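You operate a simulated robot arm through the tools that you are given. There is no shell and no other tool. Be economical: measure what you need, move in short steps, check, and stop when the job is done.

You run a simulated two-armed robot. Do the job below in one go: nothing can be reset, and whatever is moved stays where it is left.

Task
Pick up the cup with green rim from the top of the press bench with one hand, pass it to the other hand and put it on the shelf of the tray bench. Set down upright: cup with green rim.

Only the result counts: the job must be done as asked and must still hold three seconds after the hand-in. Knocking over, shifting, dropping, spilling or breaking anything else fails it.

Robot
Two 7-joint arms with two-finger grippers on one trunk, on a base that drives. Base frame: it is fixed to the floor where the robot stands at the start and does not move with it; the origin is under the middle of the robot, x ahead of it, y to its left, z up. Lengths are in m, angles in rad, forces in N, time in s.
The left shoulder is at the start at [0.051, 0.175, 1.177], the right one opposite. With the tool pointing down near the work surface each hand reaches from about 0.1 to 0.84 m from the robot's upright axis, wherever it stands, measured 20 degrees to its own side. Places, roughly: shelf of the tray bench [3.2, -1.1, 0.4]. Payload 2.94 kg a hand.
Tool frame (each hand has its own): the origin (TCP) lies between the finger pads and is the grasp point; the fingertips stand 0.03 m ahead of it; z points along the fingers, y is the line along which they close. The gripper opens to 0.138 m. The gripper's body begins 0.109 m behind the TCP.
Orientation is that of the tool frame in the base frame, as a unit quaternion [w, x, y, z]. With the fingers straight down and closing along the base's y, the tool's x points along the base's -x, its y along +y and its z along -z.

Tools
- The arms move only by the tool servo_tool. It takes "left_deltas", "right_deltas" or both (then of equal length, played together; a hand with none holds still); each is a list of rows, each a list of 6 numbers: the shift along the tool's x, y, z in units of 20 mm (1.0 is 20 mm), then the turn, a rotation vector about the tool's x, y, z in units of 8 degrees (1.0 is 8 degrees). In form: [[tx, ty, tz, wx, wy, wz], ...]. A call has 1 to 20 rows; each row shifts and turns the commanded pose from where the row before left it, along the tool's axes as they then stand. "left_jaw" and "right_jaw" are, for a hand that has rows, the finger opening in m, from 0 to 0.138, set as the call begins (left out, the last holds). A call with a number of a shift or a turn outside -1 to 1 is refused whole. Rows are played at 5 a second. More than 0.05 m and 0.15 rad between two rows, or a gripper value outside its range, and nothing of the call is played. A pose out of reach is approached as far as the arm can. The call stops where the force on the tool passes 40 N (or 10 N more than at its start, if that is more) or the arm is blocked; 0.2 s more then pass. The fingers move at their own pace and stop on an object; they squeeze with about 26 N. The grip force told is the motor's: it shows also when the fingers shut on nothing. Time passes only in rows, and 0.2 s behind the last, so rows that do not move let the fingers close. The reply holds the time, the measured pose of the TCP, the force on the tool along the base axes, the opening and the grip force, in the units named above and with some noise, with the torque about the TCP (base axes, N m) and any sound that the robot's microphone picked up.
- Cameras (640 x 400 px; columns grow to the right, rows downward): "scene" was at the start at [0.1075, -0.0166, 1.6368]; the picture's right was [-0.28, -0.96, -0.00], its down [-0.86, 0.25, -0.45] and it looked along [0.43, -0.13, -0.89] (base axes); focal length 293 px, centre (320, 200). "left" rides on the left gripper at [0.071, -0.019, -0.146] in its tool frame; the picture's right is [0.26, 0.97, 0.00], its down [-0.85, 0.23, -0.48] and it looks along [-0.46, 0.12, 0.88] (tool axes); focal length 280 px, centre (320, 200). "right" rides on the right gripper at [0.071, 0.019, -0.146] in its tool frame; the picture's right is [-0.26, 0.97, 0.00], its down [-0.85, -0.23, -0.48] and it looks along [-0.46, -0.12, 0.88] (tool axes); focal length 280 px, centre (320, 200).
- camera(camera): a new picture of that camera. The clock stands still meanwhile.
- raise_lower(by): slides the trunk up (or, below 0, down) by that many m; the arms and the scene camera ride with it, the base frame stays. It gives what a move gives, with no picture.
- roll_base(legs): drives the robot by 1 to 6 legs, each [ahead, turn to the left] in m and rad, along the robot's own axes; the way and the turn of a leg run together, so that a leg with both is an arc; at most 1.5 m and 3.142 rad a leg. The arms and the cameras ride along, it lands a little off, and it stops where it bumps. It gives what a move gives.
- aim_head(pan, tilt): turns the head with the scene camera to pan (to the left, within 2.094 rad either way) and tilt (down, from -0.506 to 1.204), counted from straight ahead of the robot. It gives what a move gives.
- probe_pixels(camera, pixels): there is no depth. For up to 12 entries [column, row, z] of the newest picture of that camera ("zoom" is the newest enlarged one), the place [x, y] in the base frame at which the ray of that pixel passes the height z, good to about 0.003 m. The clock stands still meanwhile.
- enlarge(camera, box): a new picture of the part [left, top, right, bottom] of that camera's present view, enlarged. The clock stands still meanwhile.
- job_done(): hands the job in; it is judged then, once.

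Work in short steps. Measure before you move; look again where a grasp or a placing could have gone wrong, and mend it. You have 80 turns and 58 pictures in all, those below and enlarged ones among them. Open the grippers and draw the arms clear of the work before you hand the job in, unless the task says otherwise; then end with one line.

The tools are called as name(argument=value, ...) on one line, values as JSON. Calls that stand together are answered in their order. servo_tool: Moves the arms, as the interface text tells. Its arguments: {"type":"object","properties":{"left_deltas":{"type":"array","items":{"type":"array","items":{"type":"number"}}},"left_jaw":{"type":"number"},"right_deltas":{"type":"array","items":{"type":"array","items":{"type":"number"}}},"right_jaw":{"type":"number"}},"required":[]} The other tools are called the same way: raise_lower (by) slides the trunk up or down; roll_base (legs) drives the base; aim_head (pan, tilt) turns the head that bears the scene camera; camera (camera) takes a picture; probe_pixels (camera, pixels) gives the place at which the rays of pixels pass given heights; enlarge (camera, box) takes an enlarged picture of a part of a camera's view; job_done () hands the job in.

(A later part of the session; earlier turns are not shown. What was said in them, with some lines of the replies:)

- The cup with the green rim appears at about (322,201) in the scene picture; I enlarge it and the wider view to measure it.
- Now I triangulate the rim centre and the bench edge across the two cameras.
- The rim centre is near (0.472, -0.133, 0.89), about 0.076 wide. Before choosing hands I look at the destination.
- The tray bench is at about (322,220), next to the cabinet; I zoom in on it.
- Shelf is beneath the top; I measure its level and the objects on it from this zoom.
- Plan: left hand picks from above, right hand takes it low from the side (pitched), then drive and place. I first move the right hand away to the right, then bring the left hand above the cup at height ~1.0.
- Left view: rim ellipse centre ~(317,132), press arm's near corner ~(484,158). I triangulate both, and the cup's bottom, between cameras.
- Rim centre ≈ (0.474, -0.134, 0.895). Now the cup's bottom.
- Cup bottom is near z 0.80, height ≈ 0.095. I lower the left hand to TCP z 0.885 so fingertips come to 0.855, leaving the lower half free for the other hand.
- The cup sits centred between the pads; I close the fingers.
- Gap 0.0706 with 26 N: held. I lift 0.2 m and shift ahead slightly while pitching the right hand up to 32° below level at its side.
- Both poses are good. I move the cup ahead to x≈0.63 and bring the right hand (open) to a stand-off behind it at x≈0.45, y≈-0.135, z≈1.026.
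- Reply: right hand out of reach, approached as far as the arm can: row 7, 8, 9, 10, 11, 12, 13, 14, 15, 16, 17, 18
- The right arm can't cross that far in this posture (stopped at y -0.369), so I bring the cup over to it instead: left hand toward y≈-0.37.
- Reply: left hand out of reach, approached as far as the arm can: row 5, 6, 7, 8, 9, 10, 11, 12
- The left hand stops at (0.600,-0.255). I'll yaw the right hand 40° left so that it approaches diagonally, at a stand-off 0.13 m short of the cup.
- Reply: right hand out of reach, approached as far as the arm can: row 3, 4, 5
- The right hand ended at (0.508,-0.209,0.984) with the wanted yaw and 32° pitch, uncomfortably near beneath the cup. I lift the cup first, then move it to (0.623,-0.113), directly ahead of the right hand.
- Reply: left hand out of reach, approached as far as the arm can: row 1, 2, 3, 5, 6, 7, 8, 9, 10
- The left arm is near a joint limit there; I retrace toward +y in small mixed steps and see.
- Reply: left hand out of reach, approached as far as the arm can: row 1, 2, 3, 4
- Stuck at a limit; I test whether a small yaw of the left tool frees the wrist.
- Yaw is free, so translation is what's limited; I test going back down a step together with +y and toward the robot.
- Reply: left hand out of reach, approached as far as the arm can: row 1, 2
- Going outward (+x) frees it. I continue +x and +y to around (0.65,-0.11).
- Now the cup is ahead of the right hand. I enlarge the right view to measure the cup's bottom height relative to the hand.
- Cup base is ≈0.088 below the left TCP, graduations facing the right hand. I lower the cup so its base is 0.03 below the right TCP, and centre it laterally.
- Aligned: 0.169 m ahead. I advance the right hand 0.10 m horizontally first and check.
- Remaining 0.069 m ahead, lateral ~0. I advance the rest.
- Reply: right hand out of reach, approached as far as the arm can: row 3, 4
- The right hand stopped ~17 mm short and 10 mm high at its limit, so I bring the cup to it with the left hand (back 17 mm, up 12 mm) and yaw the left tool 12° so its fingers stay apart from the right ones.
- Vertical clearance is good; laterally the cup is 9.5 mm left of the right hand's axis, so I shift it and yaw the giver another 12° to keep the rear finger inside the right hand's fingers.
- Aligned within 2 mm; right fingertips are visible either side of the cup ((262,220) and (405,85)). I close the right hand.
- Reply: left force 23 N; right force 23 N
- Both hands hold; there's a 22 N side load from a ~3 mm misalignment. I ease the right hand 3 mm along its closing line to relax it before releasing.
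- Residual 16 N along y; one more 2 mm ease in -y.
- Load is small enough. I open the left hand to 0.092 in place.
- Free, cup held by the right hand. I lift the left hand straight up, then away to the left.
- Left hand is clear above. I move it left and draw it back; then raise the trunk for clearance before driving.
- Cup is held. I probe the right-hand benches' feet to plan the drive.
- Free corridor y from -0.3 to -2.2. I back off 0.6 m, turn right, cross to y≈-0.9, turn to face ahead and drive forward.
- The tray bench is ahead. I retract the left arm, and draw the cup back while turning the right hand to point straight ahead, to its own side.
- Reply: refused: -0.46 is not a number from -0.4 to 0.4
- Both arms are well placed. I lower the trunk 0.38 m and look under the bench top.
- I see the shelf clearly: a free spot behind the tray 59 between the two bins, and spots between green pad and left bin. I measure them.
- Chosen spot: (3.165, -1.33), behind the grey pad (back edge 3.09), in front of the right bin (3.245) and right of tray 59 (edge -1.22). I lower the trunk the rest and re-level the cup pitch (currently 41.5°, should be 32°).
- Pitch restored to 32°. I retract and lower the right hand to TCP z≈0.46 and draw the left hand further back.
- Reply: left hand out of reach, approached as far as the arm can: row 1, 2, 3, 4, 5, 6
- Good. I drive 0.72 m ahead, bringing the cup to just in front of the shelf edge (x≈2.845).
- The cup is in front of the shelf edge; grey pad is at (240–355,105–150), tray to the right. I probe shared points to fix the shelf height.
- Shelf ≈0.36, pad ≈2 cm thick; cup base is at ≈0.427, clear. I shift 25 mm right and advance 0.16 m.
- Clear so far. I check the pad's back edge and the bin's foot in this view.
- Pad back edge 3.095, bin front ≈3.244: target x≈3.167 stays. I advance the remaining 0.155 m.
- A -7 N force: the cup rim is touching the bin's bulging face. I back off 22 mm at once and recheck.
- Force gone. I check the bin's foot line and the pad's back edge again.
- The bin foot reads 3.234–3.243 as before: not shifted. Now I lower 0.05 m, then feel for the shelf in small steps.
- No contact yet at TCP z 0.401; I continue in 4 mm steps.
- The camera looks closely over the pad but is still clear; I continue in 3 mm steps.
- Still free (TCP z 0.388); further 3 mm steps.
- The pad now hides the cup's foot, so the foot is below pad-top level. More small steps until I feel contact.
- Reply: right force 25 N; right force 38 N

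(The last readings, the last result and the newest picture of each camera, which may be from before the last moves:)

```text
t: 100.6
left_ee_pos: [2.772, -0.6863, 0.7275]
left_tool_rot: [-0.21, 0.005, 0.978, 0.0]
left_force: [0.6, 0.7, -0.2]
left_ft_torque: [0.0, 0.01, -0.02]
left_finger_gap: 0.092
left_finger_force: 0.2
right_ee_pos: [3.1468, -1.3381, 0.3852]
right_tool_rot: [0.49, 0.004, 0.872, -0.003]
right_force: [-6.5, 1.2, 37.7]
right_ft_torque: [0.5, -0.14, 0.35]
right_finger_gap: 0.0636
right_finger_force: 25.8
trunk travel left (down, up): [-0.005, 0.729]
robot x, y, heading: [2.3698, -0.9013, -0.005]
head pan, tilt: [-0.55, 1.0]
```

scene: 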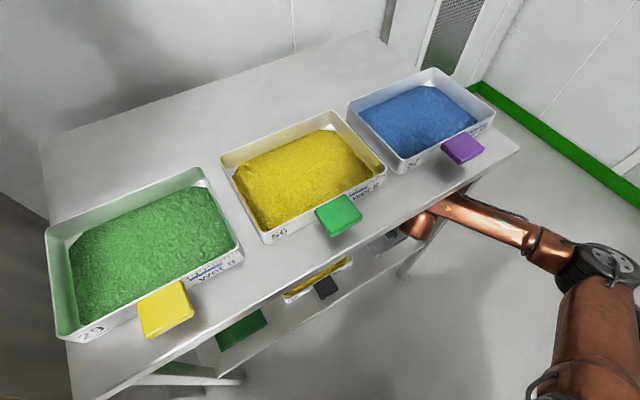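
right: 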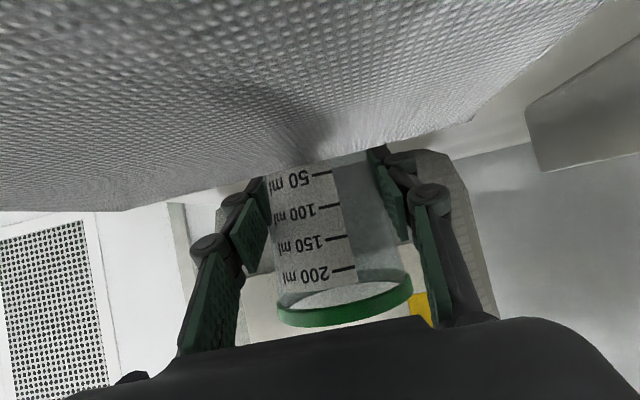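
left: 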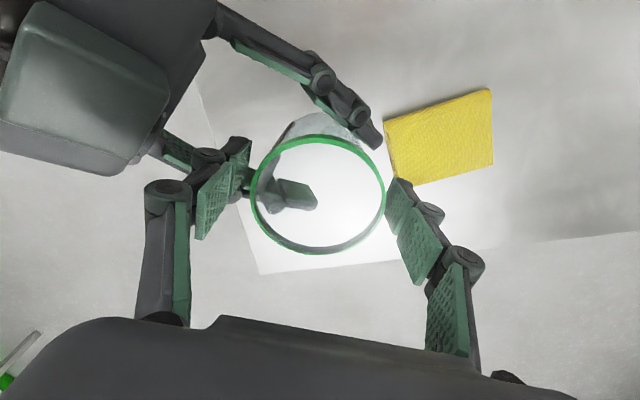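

Contact with the shelf (38 N, torque near nil, so it's beneath the cup). I relieve 4 mm of command, then open modestly.

servo_tool(right_deltas=[[-0.11, 0, -0.07, 0, 0, 0], [-0.09, 0, -0.055, 0, 0, 0], [0, 0, 0, 0, 0, 0]])

servo_tool(right_deltas=[[0, 0, 0, 0, 0, 0], [0, 0, 0, 0, 0, 0], [0, 0, 0, 0, 0, 0]], right_jaw=0.098)

camera(camera="right")

```text
t: 101.4
left_ee_pos: [2.7737, -0.686, 0.7261]
left_tool_rot: [-0.211, 0.004, 0.977, -0.001]
left_force: [0.2, -0.3, -0.3]
left_ft_torque: [-0.01, 0.0, 0.02]
left_finger_gap: 0.0922
left_finger_force: 0.0
right_ee_pos: [3.1472, -1.3368, 0.3844]
right_tool_rot: [0.486, 0.004, 0.874, -0.003]
right_force: [9.4, 1.0, 21.1]
right_ft_torque: [0.38, -0.69, -0.16]
right_finger_gap: 0.0636
right_finger_force: 25.4
trunk travel left (down, up): [-0.005, 0.729]
robot x, y, heading: [2.3685, -0.897, -0.006]
head pan, tilt: [-0.55, 1.0]
```

```text
t: 102.2
left_ee_pos: [2.7745, -0.6881, 0.7264]
left_tool_rot: [-0.21, 0.005, 0.978, 0.0]
left_force: [0.7, -0.3, -0.3]
left_ft_torque: [0.0, 0.0, 0.0]
left_finger_gap: 0.0921
left_finger_force: 0.1
right_ee_pos: [3.1432, -1.3395, 0.382]
right_tool_rot: [0.484, 0.004, 0.875, -0.002]
right_force: [-6.7, -1.0, 15.7]
right_ft_torque: [-0.09, -0.01, -0.02]
right_finger_gap: 0.0977
right_finger_force: 6.7
trunk travel left (down, up): [-0.005, 0.729]
robot x, y, heading: [2.3677, -0.898, -0.008]
head pan, tilt: [-0.55, 1.0]
```

```text
6 pictures are left
```

right: 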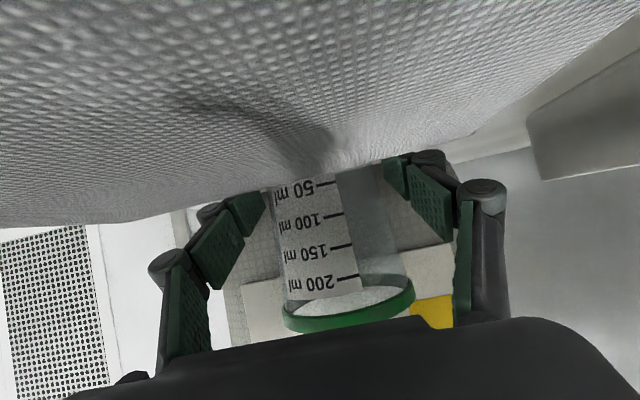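

The cup stands free on the shelf and the fingertips rest lightly on it. I lift 4 mm, then withdraw slowly along the finger direction.

servo_tool(right_deltas=[[-0.17, 0, -0.106, 0, 0, 0], [0, 0, 0, 0, 0, 0]])

servo_tool(right_deltas=[[0, 0, -0.4, 0, 0, 0], [0, 0, -0.5, 0, 0, 0], [0, 0, -0.5, 0, 0, 0], [0, 0, -0.5, 0, 0, 0]])

camera(camera="right")

```text
t: 102.8
left_ee_pos: [2.775, -0.6878, 0.7237]
left_tool_rot: [-0.213, 0.004, 0.977, -0.001]
left_force: [-0.1, 0.0, 0.1]
left_ft_torque: [0.0, -0.04, -0.05]
left_finger_gap: 0.0919
left_finger_force: 0.1
right_ee_pos: [3.1454, -1.3379, 0.383]
right_tool_rot: [0.484, 0.005, 0.875, -0.002]
right_force: [0.5, 0.9, 0.4]
right_ft_torque: [0.0, 0.01, -0.01]
right_finger_gap: 0.098
right_finger_force: 0.1
trunk travel left (down, up): [-0.005, 0.729]
robot x, y, heading: [2.3707, -0.8981, -0.005]
head pan, tilt: [-0.55, 1.0]
```

```text
t: 103.8
left_ee_pos: [2.775, -0.6864, 0.7256]
left_tool_rot: [-0.211, 0.003, 0.977, 0.001]
left_force: [0.6, -0.2, 0.6]
left_ft_torque: [-0.03, 0.03, 0.02]
left_finger_gap: 0.092
left_finger_force: 0.1
right_ee_pos: [3.1131, -1.337, 0.4073]
right_tool_rot: [0.485, 0.004, 0.874, -0.003]
right_force: [0.3, 0.3, 0.7]
right_ft_torque: [0.0, 0.03, 0.0]
right_finger_gap: 0.0982
right_finger_force: 0.1
trunk travel left (down, up): [-0.005, 0.729]
robot x, y, heading: [2.3729, -0.8979, -0.007]
head pan, tilt: [-0.55, 1.0]
```

```text
5 pictures are left
```

right: 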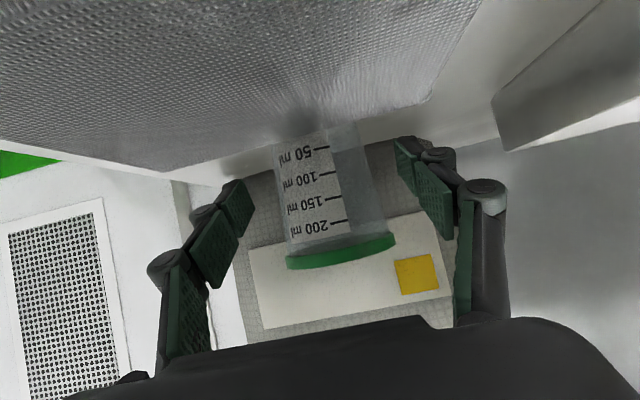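

Cup stands still upright between the fingers with no force. I withdraw further: along the fingers, then horizontally out of the bench (staying well below the top).

servo_tool(right_deltas=[[0, 0, -1, 0, 0, 0], [0, 0, -1, 0, 0, 0], [0, 0, -1, 0, 0, 0], [0.53, 0, -0.848, 0, 0, 0], [0.53, 0, -0.848, 0, 0, 0], [0.53, 0, -0.848, 0, 0, 0], [0.53, 0, -0.848, 0, 0, 0], [0.53, 0, -0.848, 0, 0, 0], [0.53, 0, -0.848, 0, 0, 0], [0.53, 0, -0.848, 0, 0, 0], [0.53, 0, -0.848, 0, 0, 0], [0.53, 0, -0.848, 0, 0, 0]])

camera(camera="right")

```text
t: 106.4
left_ee_pos: [2.7739, -0.6868, 0.7259]
left_tool_rot: [-0.212, 0.004, 0.977, 0.0]
left_force: [-0.4, 0.4, 0.4]
left_ft_torque: [-0.01, 0.03, -0.03]
left_finger_gap: 0.0922
left_finger_force: 0.1
right_ee_pos: [2.8832, -1.3349, 0.4378]
right_tool_rot: [0.485, 0.004, 0.874, -0.002]
right_force: [0.3, 0.2, 1.0]
right_ft_torque: [-0.02, 0.01, 0.02]
right_finger_gap: 0.0982
right_finger_force: 0.1
trunk travel left (down, up): [-0.005, 0.729]
robot x, y, heading: [2.3709, -0.8967, 0.001]
head pan, tilt: [-0.55, 1.0]
```

```text
4 pictures are left
```

right: 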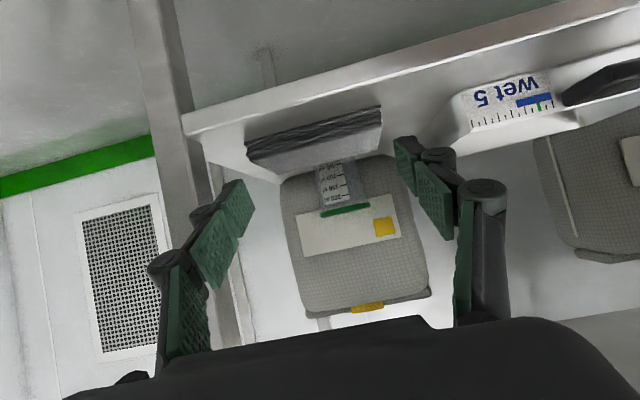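

The cup stands upright behind the pad, everything else in place. I back the base away and take a final look.

roll_base(legs=[[-0.6, 0]])

aim_head(pan=-0.15, tilt=0.45)

enlarge(camera="scene", box=[220, 180, 444, 320])

```text
t: 109.8
left_ee_pos: [2.1688, -0.6834, 0.7246]
left_tool_rot: [-0.212, -0.002, 0.977, -0.002]
left_force: [0.3, -0.4, 0.4]
left_ft_torque: [-0.01, 0.0, 0.02]
left_finger_gap: 0.0921
left_finger_force: 0.1
right_ee_pos: [2.2863, -1.3299, 0.4389]
right_tool_rot: [0.485, 0.0, 0.874, 0.0]
right_force: [-0.2, 0.5, 0.0]
right_ft_torque: [0.01, 0.01, -0.01]
right_finger_gap: 0.0979
right_finger_force: 0.1
trunk travel left (down, up): [-0.005, 0.729]
robot x, y, heading: [1.764, -0.8998, 0.004]
head pan, tilt: [-0.55, 1.0]
```

```text
t: 110.8
left_ee_pos: [2.1681, -0.6826, 0.7256]
left_tool_rot: [-0.212, -0.002, 0.977, -0.001]
left_force: [0.4, 0.8, 0.2]
left_ft_torque: [-0.04, -0.04, 0.0]
left_finger_gap: 0.0917
left_finger_force: 0.0
right_ee_pos: [2.2844, -1.3303, 0.4376]
right_tool_rot: [0.486, 0.0, 0.874, 0.0]
right_force: [1.3, 0.9, -1.1]
right_ft_torque: [0.0, 0.0, 0.02]
right_finger_gap: 0.0981
right_finger_force: 0.1
trunk travel left (down, up): [-0.005, 0.729]
robot x, y, heading: [1.7673, -0.8971, 0.005]
head pan, tilt: [-0.15, 0.45]
```

```text
2.86 times, centred on (332, 250) of scene
```

zoom: 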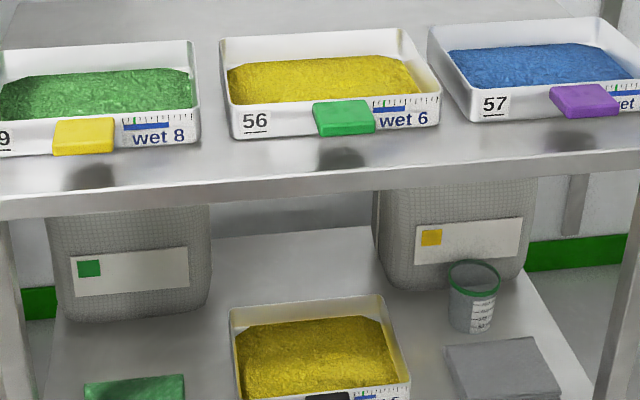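

The cup stands upright on the shelf with nothing visibly disturbed, and both grippers are open and clear; I hand in.

job_done()

```text
The job is handed in.
```

The left hand picked up the cup with the green rim and passed it to the right hand. It now stands upright on the tray bench shelf, behind the grey pad. On the way in, the rim touched the right-hand bin with about 7 N; I backed off, and the bin's measured position afterwards was the same as before.
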